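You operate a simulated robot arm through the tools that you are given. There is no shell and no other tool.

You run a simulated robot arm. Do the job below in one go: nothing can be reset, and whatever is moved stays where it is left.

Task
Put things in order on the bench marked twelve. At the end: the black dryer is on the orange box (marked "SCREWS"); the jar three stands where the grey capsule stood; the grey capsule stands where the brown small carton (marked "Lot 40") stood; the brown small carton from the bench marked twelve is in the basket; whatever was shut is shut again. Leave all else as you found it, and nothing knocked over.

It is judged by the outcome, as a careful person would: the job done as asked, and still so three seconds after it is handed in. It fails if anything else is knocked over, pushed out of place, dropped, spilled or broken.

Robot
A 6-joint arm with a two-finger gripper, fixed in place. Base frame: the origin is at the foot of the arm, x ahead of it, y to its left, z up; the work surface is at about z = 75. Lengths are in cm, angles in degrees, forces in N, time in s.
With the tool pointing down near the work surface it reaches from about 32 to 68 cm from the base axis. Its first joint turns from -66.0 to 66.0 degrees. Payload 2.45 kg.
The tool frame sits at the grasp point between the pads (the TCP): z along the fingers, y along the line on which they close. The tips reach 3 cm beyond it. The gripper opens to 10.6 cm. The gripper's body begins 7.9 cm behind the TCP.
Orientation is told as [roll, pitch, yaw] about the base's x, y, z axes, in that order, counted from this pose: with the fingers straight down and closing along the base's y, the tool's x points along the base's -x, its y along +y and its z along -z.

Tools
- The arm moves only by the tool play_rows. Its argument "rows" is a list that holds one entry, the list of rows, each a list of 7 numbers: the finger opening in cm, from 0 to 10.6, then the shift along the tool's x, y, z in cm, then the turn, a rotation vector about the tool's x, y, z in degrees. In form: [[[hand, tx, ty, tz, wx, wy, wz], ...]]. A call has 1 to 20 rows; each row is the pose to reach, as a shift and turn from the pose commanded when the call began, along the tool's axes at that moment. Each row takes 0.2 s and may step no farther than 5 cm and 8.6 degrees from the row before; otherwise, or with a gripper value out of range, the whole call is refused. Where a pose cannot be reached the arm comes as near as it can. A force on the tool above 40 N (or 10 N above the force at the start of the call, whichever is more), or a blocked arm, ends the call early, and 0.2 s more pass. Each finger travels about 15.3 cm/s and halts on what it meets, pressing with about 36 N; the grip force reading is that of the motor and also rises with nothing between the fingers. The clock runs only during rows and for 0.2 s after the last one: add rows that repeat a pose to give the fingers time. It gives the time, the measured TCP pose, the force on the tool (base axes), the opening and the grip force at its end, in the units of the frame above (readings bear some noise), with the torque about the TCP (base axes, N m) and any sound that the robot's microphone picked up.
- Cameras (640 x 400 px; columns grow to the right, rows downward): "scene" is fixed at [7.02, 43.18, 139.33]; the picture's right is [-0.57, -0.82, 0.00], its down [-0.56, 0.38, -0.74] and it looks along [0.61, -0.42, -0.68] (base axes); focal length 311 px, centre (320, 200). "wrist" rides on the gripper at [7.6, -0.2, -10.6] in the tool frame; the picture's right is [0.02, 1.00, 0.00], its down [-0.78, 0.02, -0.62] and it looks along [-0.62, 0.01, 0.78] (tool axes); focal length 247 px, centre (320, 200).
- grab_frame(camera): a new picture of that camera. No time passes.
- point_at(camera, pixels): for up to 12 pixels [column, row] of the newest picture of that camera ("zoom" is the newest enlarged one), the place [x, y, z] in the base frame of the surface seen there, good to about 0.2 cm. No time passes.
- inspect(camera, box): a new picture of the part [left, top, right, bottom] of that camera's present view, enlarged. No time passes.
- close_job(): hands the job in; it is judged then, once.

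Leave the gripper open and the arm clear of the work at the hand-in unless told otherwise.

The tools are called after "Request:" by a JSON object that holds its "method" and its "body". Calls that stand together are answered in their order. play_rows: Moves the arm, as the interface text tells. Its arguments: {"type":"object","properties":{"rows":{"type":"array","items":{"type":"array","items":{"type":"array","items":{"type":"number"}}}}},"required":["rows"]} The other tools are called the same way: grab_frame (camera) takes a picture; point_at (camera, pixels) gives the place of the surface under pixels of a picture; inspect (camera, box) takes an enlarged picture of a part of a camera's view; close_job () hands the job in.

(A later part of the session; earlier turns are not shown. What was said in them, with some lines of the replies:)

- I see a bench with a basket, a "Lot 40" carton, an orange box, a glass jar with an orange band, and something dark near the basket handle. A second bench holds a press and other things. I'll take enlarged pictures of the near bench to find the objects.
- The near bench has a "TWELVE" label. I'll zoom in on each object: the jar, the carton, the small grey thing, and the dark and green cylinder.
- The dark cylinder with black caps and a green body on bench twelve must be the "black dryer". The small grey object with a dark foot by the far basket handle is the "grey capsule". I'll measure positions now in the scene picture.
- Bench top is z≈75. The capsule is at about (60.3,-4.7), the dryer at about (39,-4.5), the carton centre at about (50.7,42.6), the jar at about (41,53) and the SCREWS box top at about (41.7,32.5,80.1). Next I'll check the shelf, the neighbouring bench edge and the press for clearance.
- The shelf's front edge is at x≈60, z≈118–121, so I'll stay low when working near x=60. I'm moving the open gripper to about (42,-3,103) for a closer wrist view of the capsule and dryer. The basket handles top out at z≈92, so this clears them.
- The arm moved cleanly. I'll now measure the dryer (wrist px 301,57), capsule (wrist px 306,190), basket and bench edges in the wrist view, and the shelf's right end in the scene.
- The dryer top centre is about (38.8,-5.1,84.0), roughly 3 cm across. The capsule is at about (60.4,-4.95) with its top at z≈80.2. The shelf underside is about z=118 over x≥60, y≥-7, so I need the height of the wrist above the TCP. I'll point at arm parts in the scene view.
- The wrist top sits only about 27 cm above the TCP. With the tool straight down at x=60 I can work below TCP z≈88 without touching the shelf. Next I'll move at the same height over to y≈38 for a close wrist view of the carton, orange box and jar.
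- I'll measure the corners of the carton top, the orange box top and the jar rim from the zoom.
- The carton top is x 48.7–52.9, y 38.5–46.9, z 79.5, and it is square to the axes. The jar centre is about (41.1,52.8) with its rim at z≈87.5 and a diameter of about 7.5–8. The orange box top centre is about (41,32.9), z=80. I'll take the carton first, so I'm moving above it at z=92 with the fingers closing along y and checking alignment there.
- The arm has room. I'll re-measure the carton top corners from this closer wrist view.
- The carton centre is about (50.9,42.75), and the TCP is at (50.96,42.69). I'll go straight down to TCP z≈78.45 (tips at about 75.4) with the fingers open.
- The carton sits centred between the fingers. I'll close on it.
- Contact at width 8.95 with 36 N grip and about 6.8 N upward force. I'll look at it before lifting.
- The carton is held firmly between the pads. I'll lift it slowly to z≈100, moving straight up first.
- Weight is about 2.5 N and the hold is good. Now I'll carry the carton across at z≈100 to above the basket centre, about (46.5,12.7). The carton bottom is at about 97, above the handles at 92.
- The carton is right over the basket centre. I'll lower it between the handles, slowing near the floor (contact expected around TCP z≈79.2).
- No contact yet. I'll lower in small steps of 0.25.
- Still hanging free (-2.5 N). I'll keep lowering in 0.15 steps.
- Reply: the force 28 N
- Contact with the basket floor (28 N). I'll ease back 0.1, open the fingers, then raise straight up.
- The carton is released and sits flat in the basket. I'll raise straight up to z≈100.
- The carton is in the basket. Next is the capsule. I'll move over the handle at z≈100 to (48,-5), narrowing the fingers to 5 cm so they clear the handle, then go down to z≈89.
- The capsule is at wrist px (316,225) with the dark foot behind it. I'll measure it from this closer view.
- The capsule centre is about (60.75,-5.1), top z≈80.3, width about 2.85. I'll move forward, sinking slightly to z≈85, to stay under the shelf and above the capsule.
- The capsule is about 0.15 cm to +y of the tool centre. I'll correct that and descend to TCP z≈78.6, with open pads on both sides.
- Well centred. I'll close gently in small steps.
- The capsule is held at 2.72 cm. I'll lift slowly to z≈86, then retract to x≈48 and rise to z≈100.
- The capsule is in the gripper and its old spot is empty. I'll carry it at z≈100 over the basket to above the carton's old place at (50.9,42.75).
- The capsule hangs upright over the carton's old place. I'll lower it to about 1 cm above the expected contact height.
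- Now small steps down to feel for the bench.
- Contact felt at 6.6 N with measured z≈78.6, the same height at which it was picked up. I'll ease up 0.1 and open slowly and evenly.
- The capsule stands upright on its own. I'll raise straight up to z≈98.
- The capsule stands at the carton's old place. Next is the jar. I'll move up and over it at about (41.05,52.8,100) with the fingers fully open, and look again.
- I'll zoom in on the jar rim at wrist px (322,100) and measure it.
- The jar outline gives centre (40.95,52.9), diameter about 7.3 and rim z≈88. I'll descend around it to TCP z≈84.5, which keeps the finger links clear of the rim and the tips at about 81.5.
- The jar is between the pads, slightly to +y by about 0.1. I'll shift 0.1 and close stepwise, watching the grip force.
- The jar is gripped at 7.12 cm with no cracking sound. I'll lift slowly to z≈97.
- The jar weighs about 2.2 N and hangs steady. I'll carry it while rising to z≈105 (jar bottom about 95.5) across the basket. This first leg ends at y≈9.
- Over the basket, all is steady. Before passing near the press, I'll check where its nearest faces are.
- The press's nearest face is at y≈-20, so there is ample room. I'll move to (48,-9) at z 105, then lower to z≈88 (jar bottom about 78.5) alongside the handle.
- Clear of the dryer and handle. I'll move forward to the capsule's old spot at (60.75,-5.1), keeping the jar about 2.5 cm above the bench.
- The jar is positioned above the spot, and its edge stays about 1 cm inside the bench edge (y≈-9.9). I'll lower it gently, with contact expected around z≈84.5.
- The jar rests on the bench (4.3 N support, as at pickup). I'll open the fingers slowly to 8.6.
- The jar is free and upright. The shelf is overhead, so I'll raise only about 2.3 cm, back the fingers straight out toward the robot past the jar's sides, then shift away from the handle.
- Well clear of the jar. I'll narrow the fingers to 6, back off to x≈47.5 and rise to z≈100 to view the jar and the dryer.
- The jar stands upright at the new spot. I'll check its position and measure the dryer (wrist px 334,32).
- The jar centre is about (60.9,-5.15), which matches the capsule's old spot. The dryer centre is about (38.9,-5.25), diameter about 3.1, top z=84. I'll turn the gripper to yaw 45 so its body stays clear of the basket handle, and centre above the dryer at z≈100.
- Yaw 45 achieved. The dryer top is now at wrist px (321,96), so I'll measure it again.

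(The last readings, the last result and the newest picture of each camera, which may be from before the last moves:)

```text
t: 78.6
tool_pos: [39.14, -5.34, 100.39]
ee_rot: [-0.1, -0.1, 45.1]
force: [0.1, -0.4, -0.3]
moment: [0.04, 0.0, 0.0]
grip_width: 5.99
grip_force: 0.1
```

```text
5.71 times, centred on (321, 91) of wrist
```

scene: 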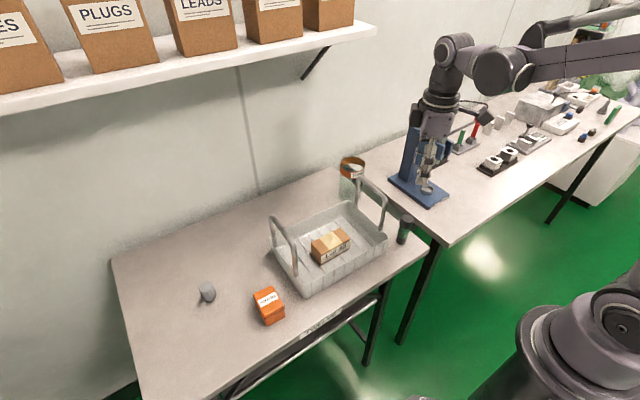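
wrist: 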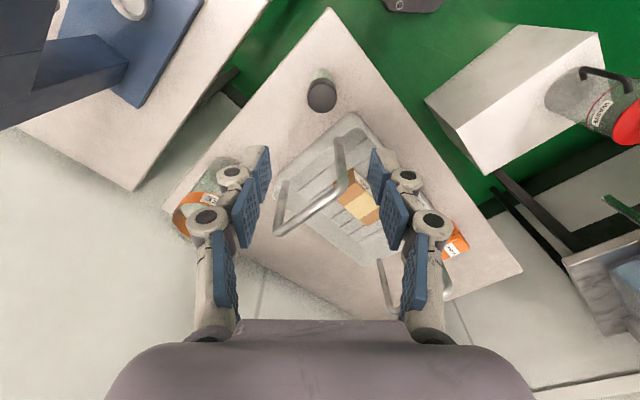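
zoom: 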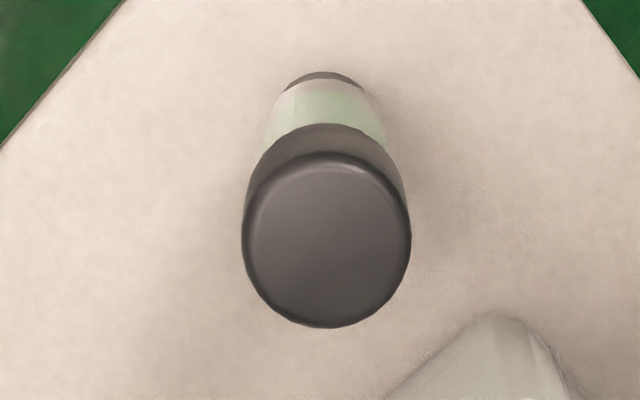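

The dryer is centred within about 0.2 cm. I'll descend to z≈88.5 for a closer check.

Request:
{"method": "play_rows", "body": {"rows": [[[6, 0, 0.1, 2.5, 0, 0, 0], [6, 0, 0.1, 5, 0, 0, 0], [6, 0, 0.1, 7.5, 0, 0, 0], [6, 0, 0.1, 10, 0, 0, 0], [6, 0, 0.1, 11.7, 0, 0, 0], [6, 0, 0.1, 11.7, 0, 0, 0]]]}}

Request:
{"method": "grab_frame", "body": {"camera": "wrist"}}

Request:
{"method": "inspect", "body": {"camera": "wrist", "box": [240, 90, 400, 200]}}

Request:
{"method": "grab_frame", "body": {"camera": "scene"}}

```text
t: 80.0
tool_pos: [38.92, -5.24, 88.64]
ee_rot: [-0.1, 0.0, 45.0]
force: [0.4, -0.6, -0.7]
moment: [0.02, 0.0, 0.02]
grip_width: 6.01
grip_force: 0.2
```

```text
taken
```

wrist: 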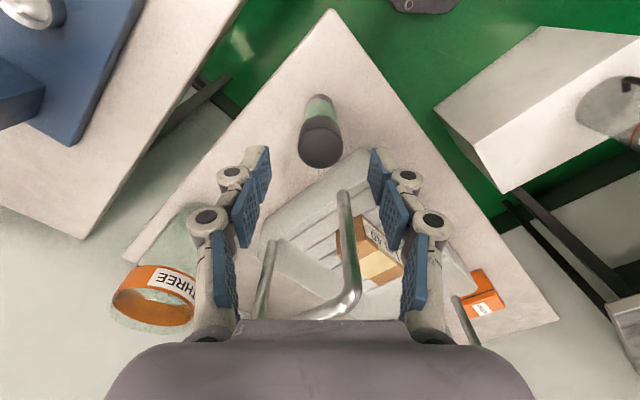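

```text
3.64 times, centred on (320, 145) of wrist
```

zoom: 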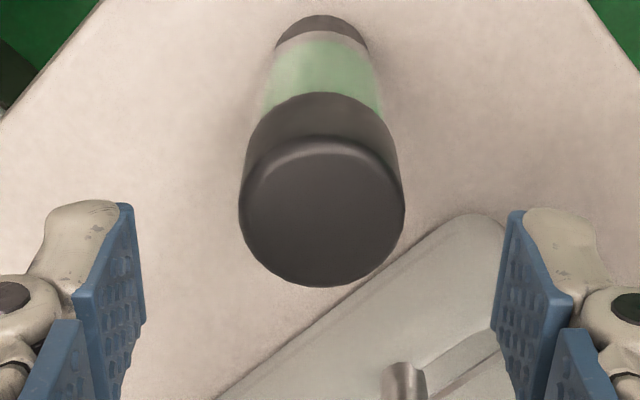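

```text
taken
```

scene: 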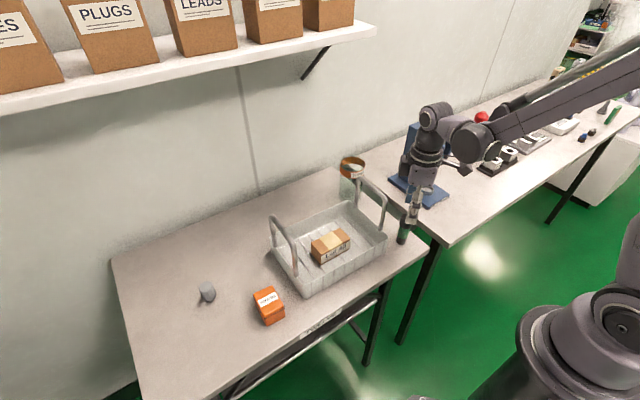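

Aligned. I'll descend to TCP z≈80 around the dryer.

Request:
{"method": "play_rows", "body": {"rows": [[[6, 0, 0, 1.5, 0, 0, 0], [6, 0, 0, 3, 0, 0, 0], [6, 0, 0, 5, 0, 0, 0], [6, 0, 0, 7, 0, 0, 0], [6, 0, 0, 8.2, 0, 0, 0], [6, 0, 0, 8.6, 0, 0, 0], [6, 0, 0, 8.6, 0, 0, 0]]]}}

Request:
{"method": "grab_frame", "body": {"camera": "wrist"}}

Request:
{"method": "inspect", "body": {"camera": "wrist", "box": [220, 110, 420, 270]}}

```text
t: 81.6
tool_pos: [38.92, -5.29, 80.03]
ee_rot: [0.0, 0.0, 45.0]
force: [-0.3, 0.0, 0.6]
moment: [0.03, 0.03, 0.0]
grip_width: 5.98
grip_force: 0.1
```

```text
taken
```

wrist: 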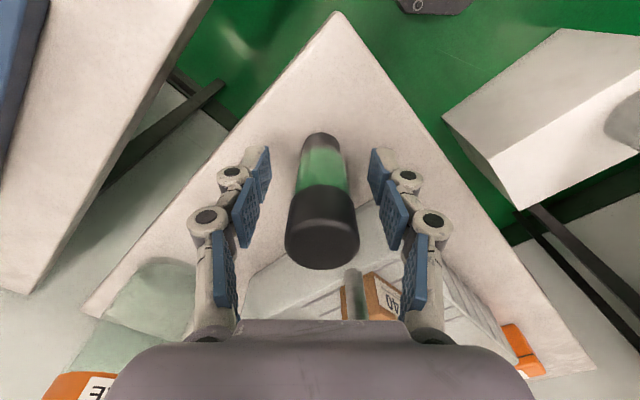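

```text
2.50 times, centred on (320, 190) of wrist
```

zoom: 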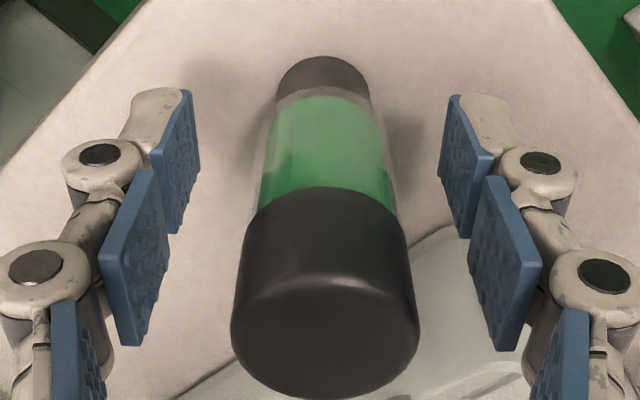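

The dryer is centred. Its top cap (about 3.0) is wider than the body, so I'll raise 2.3 to have the pads grip squarely on the cap, then close gently.

Request:
{"method": "play_rows", "body": {"rows": [[[6, 0, 0, -1, 0, 0, 0], [6, 0, 0, -2.3, 0, 0, 0], [5, 0, 0, -2.3, 0, 0, 0], [4.2, 0, 0, -2.3, 0, 0, 0], [3.8, 0, 0, -2.3, 0, 0, 0], [3.5, 0, 0, -2.3, 0, 0, 0], [3.3, 0, 0, -2.3, 0, 0, 0], [3.1, 0, 0, -2.3, 0, 0, 0], [2.9, 0, 0, -2.3, 0, 0, 0], [2.7, 0, 0, -2.3, 0, 0, 0], [2.7, 0, 0, -2.3, 0, 0, 0]]]}}

Request:
{"method": "grab_frame", "body": {"camera": "wrist"}}

Request:
{"method": "inspect", "body": {"camera": "wrist", "box": [220, 90, 420, 250]}}

```text
t: 84.0
tool_pos: [38.89, -5.22, 82.43]
ee_rot: [0.0, 0.0, 45.0]
force: [-0.2, 0.3, 3.5]
moment: [0.01, -0.01, -0.02]
grip_width: 3.03
grip_force: 36.0
```

```text
taken
```

wrist: 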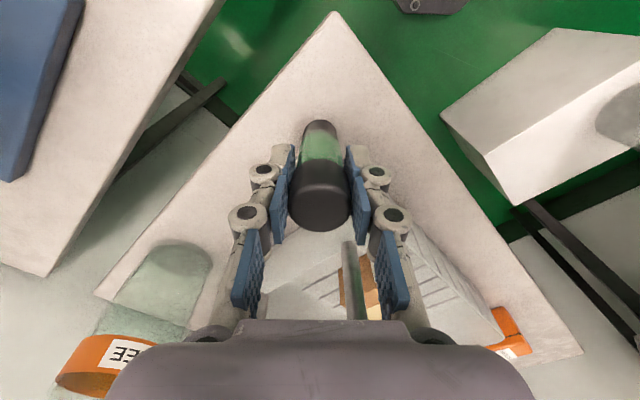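

```text
2.50 times, centred on (320, 170) of wrist
```

zoom: 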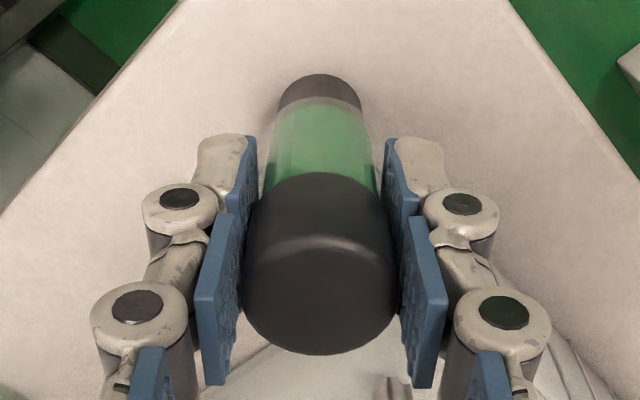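

The dryer is held on the cap at 3.03 cm. I'll lift it slowly straight up to z≈103.

Request:
{"method": "play_rows", "body": {"rows": [[[2.7, 0, 0, -0.4, 0, 0, 0], [2.7, 0, 0, -1, 0, 0, 0], [2.7, 0, 0, -2.2, 0, 0, 0], [2.7, 0, 0, -4, 0, 0, 0], [2.7, 0, 0, -6.5, 0, 0, 0], [2.7, 0, 0, -9, 0, 0, 0], [2.7, 0, 0, -11.5, 0, 0, 0], [2.7, 0, 0, -14, 0, 0, 0], [2.7, 0, 0, -16.5, 0, 0, 0], [2.7, 0, 0, -19, 0, 0, 0], [2.7, 0, 0, -20.7, 0, 0, 0], [2.7, 0, 0, -20.7, 0, 0, 0]]]}}

Request:
{"method": "grab_frame", "body": {"camera": "scene"}}

Request:
{"method": "grab_frame", "body": {"camera": "wrist"}}

```text
t: 86.6
tool_pos: [38.89, -5.08, 103.13]
ee_rot: [0.0, 0.0, 44.9]
force: [-0.3, -0.5, -1.2]
moment: [0.02, 0.0, 0.0]
grip_width: 3.03
grip_force: 35.3
```

```text
taken
```

scene: 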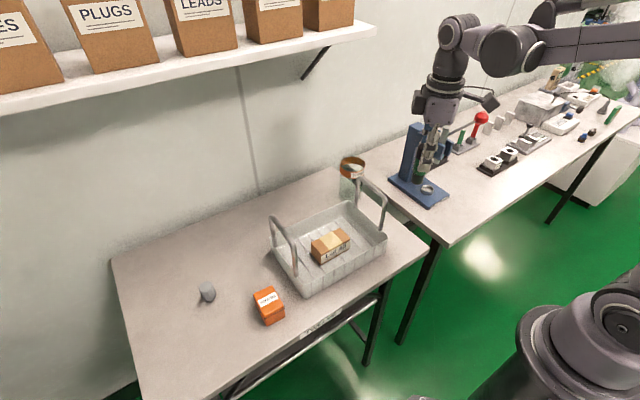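

```text
taken
```

wrist: 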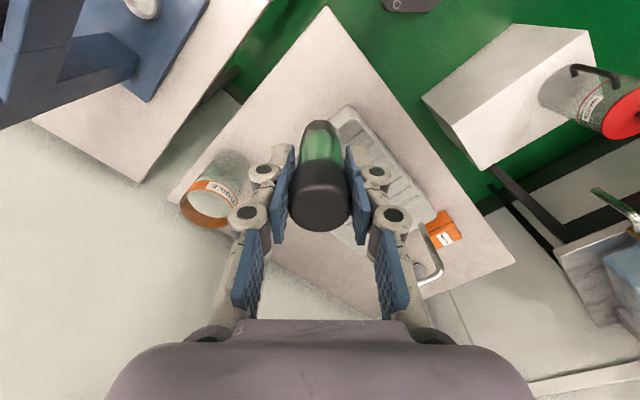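

Now I'll carry the dryer at z≈103 (bottom about 95.7, above the handles) to above the SCREWS box centre at (40.95,32.9).

Request:
{"method": "play_rows", "body": {"rows": [[[2.7, -0.85, 0.76, 0, 0, 0, 0], [2.7, -2.27, 2.04, 0, 0, 0, 0], [2.7, -4.25, 3.82, 0, 0, 0, 0], [2.7, -6.52, 5.85, 0, 0, 0, 0], [2.7, -8.79, 7.89, 0, 0, 0, 0], [2.7, -11.06, 9.93, 0, 0, 0, 0], [2.7, -13.32, 11.96, 0, 0, 0, 0], [2.7, -15.59, 14.0, 0, 0, 0, 0], [2.7, -17.86, 16.03, 0, 0, 0, 0], [2.7, -20.13, 18.07, 0, 0, 0, 0], [2.7, -22.4, 20.11, 0, 0, 0, 0], [2.7, -24.66, 22.14, 0, 0, 0, 0], [2.7, -26.65, 23.92, 0, 0, 0, 0], [2.7, -27.78, 24.94, 0, 0, 0, 0], [2.7, -28.35, 25.45, 0, 0, 0, 0], [2.7, -28.35, 25.45, 0, 0, 0, 0]]]}}

Request:
{"method": "grab_frame", "body": {"camera": "scene"}}

Request:
{"method": "grab_frame", "body": {"camera": "wrist"}}

```text
t: 90.0
tool_pos: [41.06, 32.84, 102.99]
ee_rot: [0.0, 0.0, 45.0]
force: [-0.1, 0.8, -0.3]
moment: [0.04, 0.01, 0.0]
grip_width: 3.03
grip_force: 36.0
```

```text
taken
```

scene: 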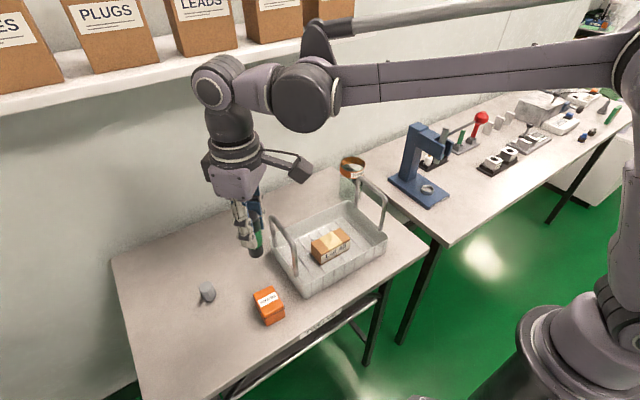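

```text
taken
```

wrist: 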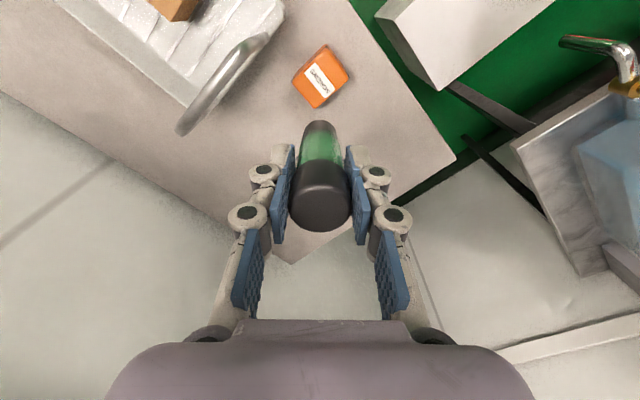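

I'll re-measure the SCREWS box top from this view, at around wrist px (320,76).

Request:
{"method": "inspect", "body": {"camera": "wrist", "box": [270, 30, 370, 120]}}

Request:
{"method": "point_at", "body": {"camera": "wrist", "pixels": [[320, 78], [300, 82], [340, 72], [326, 52], [316, 102], [345, 72], [295, 82], [326, 47], [312, 68], [332, 90]]}}

Request:
{"method": "point_at", "body": {"camera": "scene", "pixels": [[256, 293], [272, 288], [283, 303], [265, 310], [268, 299], [267, 322], [284, 316]]}}

```text
4.44 times, centred on (320, 75) of wrist
```

zoom: 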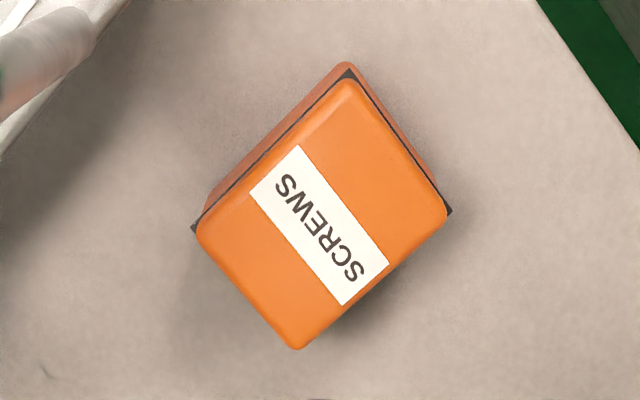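

```text
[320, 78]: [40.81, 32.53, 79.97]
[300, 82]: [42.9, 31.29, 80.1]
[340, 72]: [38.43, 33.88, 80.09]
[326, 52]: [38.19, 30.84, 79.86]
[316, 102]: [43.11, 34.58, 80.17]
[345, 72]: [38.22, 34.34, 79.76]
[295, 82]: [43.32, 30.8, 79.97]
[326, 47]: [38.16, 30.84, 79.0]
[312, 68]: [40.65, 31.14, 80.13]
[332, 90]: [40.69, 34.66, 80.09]
```

```text
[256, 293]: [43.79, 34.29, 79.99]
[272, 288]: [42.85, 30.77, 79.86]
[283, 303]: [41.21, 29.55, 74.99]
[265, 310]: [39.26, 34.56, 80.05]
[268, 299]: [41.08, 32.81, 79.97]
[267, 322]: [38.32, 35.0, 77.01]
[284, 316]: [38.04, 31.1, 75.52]
```

The box top centre is about (40.85,32.7), z≈80.0. I'll nudge to it and lower to just above, with contact expected around TCP z≈87.4.

Request:
{"method": "play_rows", "body": {"rows": [[[2.7, 0.2, -0.07, 1, 0, 0, 0], [2.7, 0.2, -0.07, 3, 0, 0, 0], [2.7, 0.2, -0.07, 5.5, 0, 0, 0], [2.7, 0.2, -0.07, 8, 0, 0, 0], [2.7, 0.2, -0.07, 10.5, 0, 0, 0], [2.7, 0.2, -0.07, 12.5, 0, 0, 0], [2.7, 0.2, -0.07, 13.8, 0, 0, 0], [2.7, 0.2, -0.07, 14.5, 0, 0, 0], [2.7, 0.2, -0.07, 14.5, 0, 0, 0]]]}}

Request:
{"method": "grab_frame", "body": {"camera": "scene"}}

Request:
{"method": "inspect", "body": {"camera": "scene", "box": [220, 220, 320, 340]}}

Request:
{"method": "grab_frame", "body": {"camera": "wrist"}}

```text
t: 92.0
tool_pos: [40.89, 32.7, 88.59]
ee_rot: [0.1, 0.0, 45.0]
force: [0.1, 0.0, -0.6]
moment: [0.03, 0.01, 0.03]
grip_width: 3.02
grip_force: 36.3
```

```text
taken
```

scene: 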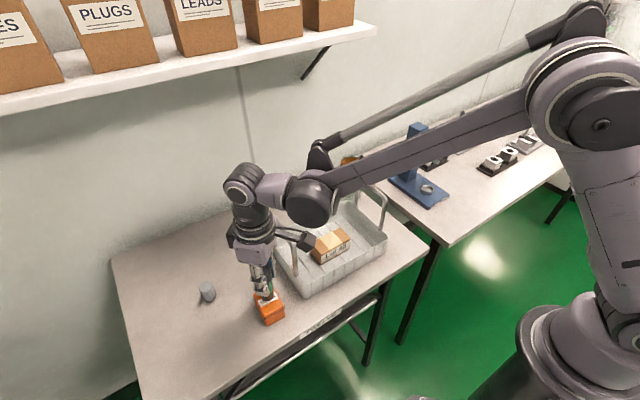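

```text
3.33 times, centred on (270, 280) of scene
```

zoom: 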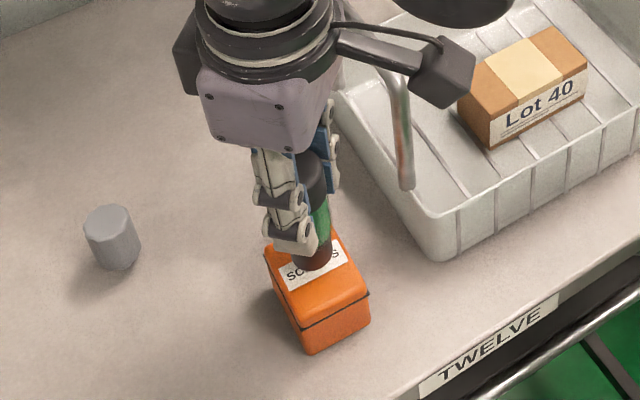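

```text
taken
```

wrist: 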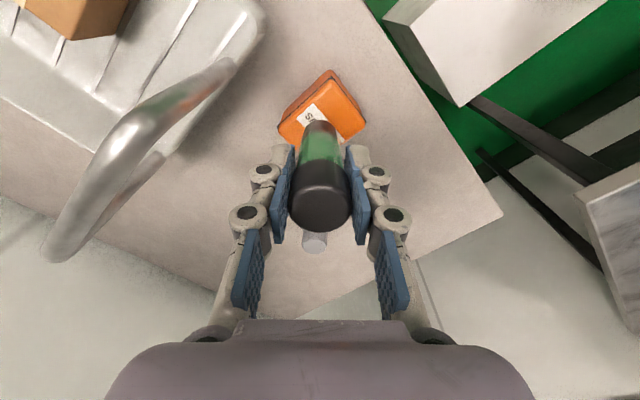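

Over the box. I'll lower slowly in small steps.

Request:
{"method": "play_rows", "body": {"rows": [[[2.7, 0, 0, 0.3, 0, 0, 0], [2.7, 0, 0, 0.6, 0, 0, 0], [2.7, 0, 0, 0.8, 0, 0, 0], [2.7, 0, 0, 0.9, 0, 0, 0], [2.7, 0, 0, 0.9, 0, 0, 0]]]}}

```text
t: 93.2
tool_pos: [40.87, 32.7, 87.48]
ee_rot: [0.0, -0.1, 45.0]
force: [-0.6, 1.0, -1.2]
moment: [0.03, 0.02, 0.0]
grip_width: 3.02
grip_force: 35.9
```

Request:
{"method": "play_rows", "body": {"rows": [[[2.7, 0, 0, 0.1, 0, 0, 0], [2.7, 0, 0, 0.1, 0, 0, 0]]]}}

```text
t: 93.8
tool_pos: [40.79, 32.7, 87.48]
ee_rot: [0.1, 0.0, 44.9]
force: [-0.3, 0.0, -0.4]
moment: [-0.02, 0.02, -0.02]
grip_width: 3.02
grip_force: 36.1
```

Request:
{"method": "play_rows", "body": {"rows": [[[2.7, 0, 0, 0.1, 0, 0, 0], [2.7, 0, 0, 0.1, 0, 0, 0]]]}}

```text
t: 94.4
tool_pos: [40.8, 32.71, 87.43]
ee_rot: [0.0, 0.0, 45.1]
force: [-0.7, -0.4, -1.6]
moment: [0.01, 0.01, -0.02]
grip_width: 3.03
grip_force: 36.5
```

Request:
{"method": "play_rows", "body": {"rows": [[[2.7, 0, 0, 0.1, 0, 0, 0], [2.7, 0, 0, 0.1, 0, 0, 0]]]}}

```text
t: 95.0
tool_pos: [40.8, 32.67, 87.38]
ee_rot: [0.0, -0.1, 45.0]
force: [0.9, 1.2, 14.5]
moment: [0.12, -0.09, 0.01]
grip_width: 3.03
grip_force: 36.0
```

Contact with the box top (14.5 N). I'll ease up slightly and open slowly.

Request:
{"method": "play_rows", "body": {"rows": [[[2.7, 0, 0, -0.08, 0, 0, 0], [2.7, 0, 0, -0.08, 0, 0, 0], [2.9, 0, 0, -0.08, 0, 0, 0], [3.05, 0, 0, -0.08, 0, 0, 0], [3.2, 0, 0, -0.08, 0, 0, 0], [3.5, 0, 0, -0.08, 0, 0, 0], [4.0, 0, 0, -0.08, 0, 0, 0], [4.8, 0, 0, -0.08, 0, 0, 0], [5.4, 0, 0, -0.08, 0, 0, 0], [5.4, 0, 0, -0.08, 0, 0, 0]]]}}

Request:
{"method": "grab_frame", "body": {"camera": "wrist"}}

Request:
{"method": "inspect", "body": {"camera": "scene", "box": [220, 220, 320, 340]}}

```text
t: 97.2
tool_pos: [40.79, 32.58, 87.35]
ee_rot: [0.0, 0.0, 45.1]
force: [0.4, -0.1, 0.1]
moment: [0.01, -0.02, 0.0]
grip_width: 5.38
grip_force: 0.1
```

```text
taken
```

wrist: 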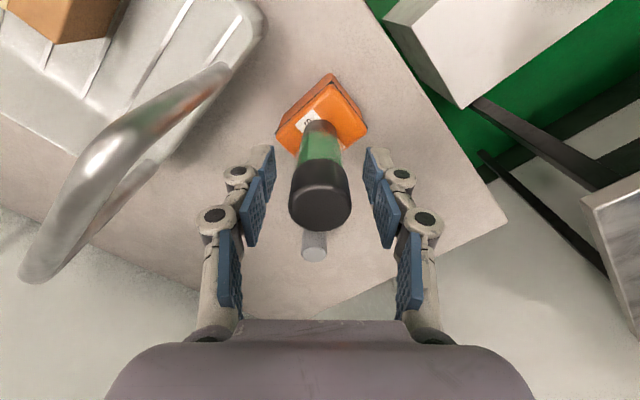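

```text
3.33 times, centred on (270, 280) of scene
```

zoom: 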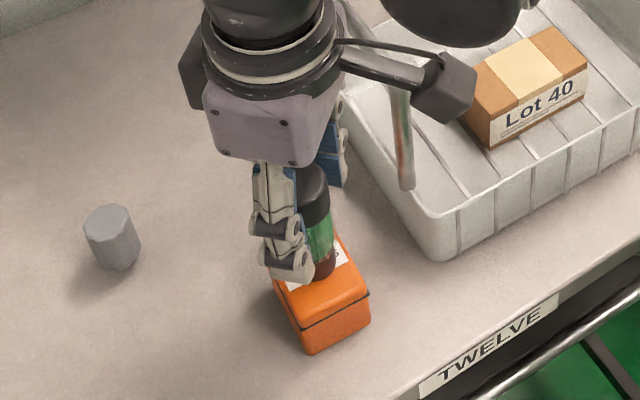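

The dryer stands on the box. I'll raise straight up to z≈104 with the fingers open.

Request:
{"method": "play_rows", "body": {"rows": [[[5.4, 0, 0, -0.5, 0, 0, 0], [5.4, 0, 0, -1.5, 0, 0, 0], [5.4, 0, 0, -3, 0, 0, 0], [5.4, 0, 0, -5, 0, 0, 0], [5.4, 0, 0, -7.5, 0, 0, 0], [5.4, 0, 0, -10, 0, 0, 0], [5.4, 0, 0, -13, 0, 0, 0], [5.4, 0, 0, -16, 0, 0, 0], [5.4, 0, 0, -17, 0, 0, 0], [5.4, 0, 0, -17, 0, 0, 0]]]}}

Request:
{"method": "grab_frame", "body": {"camera": "wrist"}}

Request:
{"method": "grab_frame", "body": {"camera": "scene"}}

```text
t: 99.4
tool_pos: [40.89, 32.67, 104.41]
ee_rot: [0.1, -0.1, 45.0]
force: [-0.4, -0.2, 0.3]
moment: [-0.01, 0.02, 0.0]
grip_width: 5.41
grip_force: 0.1
```

```text
taken
```

wrist: 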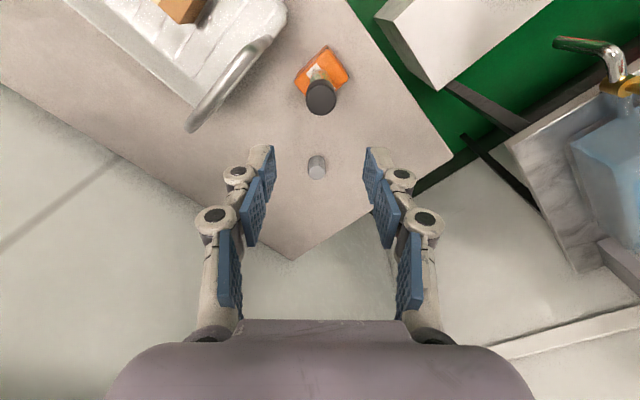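

```text
taken
```

scene: 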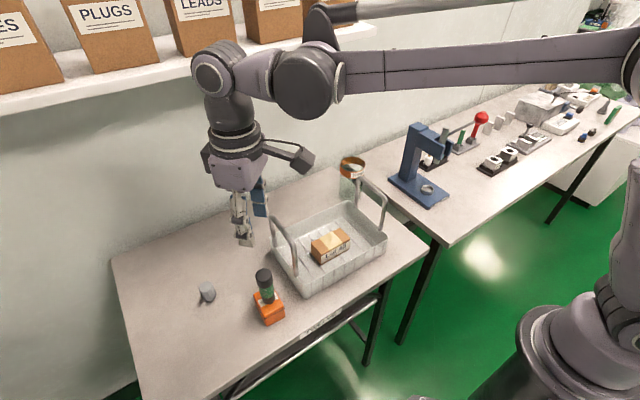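

The dryer stands upright on the orange box and everything else looks in place. I'll retract the arm up and back to near its starting pose with the gripper open.

Request:
{"method": "play_rows", "body": {"rows": [[[6, 0, 0, -3, 0, 0, 0], [7, 2, -0.8, -5, 0, 0, 7], [8, 4.2, -1.7, -6.6, 0, 0, 14], [9, 6.4, -2.6, -8.2, 0, 0, 21], [10, 8.6, -3.5, -9.8, 0, 0, 28], [10.6, 10.8, -4.4, -11.4, 0, 0, 35], [10.6, 13, -5.3, -12.8, 0, 0, 42], [10.6, 15.2, -6.15, -13.7, 0, 0, 45], [10.6, 15.2, -6.15, -13.7, 0, 0, 45]]]}}

Request:
{"method": "grab_frame", "body": {"camera": "wrist"}}

Request:
{"method": "grab_frame", "body": {"camera": "scene"}}

Request:
{"method": "inspect", "body": {"camera": "scene", "box": [110, 140, 450, 380]}}

```text
t: 101.4
tool_pos: [34.44, 17.35, 118.19]
ee_rot: [0.0, 0.0, -0.1]
force: [-0.9, -0.5, 0.3]
moment: [0.03, -0.02, -0.01]
grip_width: 10.6
grip_force: 0.0
```

```text
taken
```

wrist: 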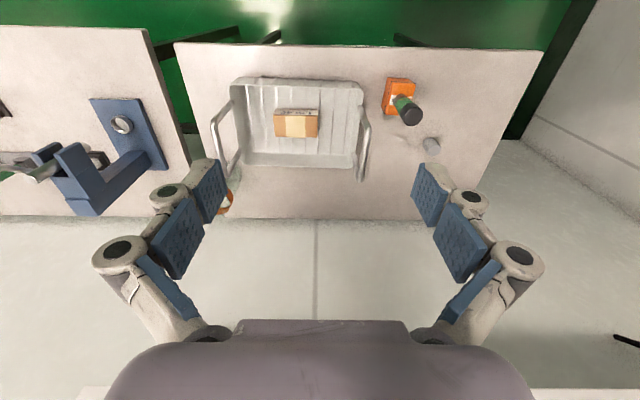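

```text
taken
```

scene: 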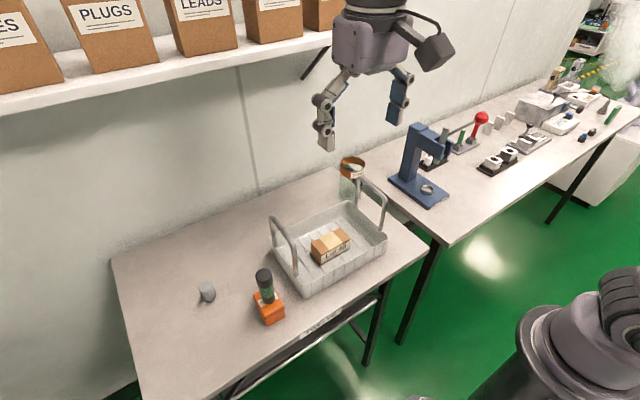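

```text
1.67 times, centred on (280, 260) of scene
```

zoom: 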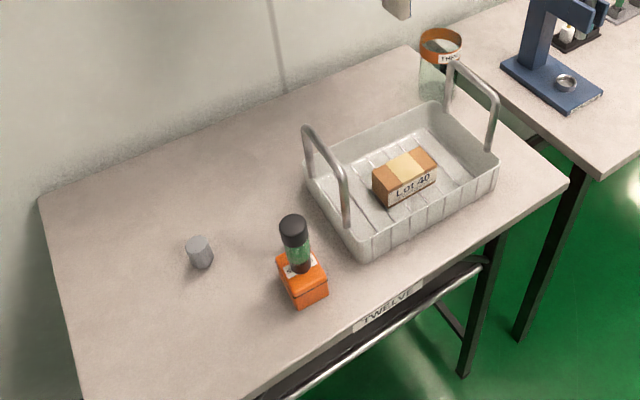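

All items are in place. One last close check that the capsule, jar and dryer all stand upright.

Request:
{"method": "inspect", "body": {"camera": "scene", "box": [185, 255, 305, 335]}}

Request:
{"method": "point_at", "body": {"camera": "scene", "pixels": [[207, 287], [207, 297], [264, 274], [268, 292], [278, 300], [267, 320], [330, 245]]}}

Request:
{"method": "inspect", "body": {"camera": "scene", "box": [320, 140, 420, 220]}}

```text
5.00 times, centred on (245, 295) of scene
```

zoom: 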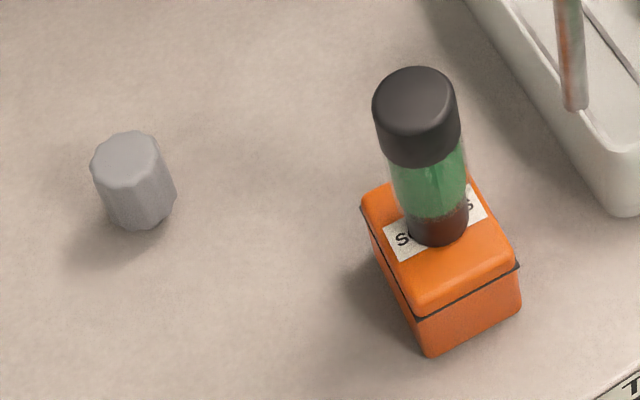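

```text
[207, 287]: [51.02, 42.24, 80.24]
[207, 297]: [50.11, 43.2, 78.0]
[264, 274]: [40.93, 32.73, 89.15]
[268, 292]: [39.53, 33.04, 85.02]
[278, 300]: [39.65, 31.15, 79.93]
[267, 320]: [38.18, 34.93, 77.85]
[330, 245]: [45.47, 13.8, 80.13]
```

```text
5.00 times, centred on (370, 180) of scene
```

zoom: 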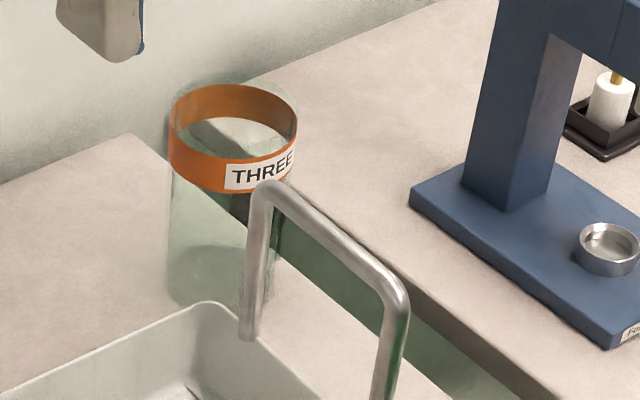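

Every item is where the task asks:
- **Dryer:** upright on the SCREWS box, top at z≈89.
- **Jar three:** upright at the capsule's old spot.
- **Capsule:** upright at the carton's old spot, top z≈80.2.
- **Carton:** flat in the basket.

I opened nothing, the SCREWS box is still shut, and the arm is clear with the gripper open. I'm handing in the job.

Request:
{"method": "close_job", "body": {}}

```text
The job is handed in.
```

The job is handed in, and bench twelve is arranged as you asked. I checked it with both cameras just before handing in, but no verdict came back.

- **Black dryer:** standing upright on the orange "SCREWS" box. I took the cylinder with black caps and a green middle to be the dryer.
- **Jar three:** standing where the grey capsule stood, within about 0.2 cm of the spot.
- **Grey capsule:** standing upright on its foot where the "Lot 40" carton stood.
- **"Lot 40" carton:** lying flat in the basket.

I opened nothing, and the "SCREWS" box is still shut. I saw nothing else knocked over or moved. The arm is back near its starting pose, with the gripper open and clear of the bench.
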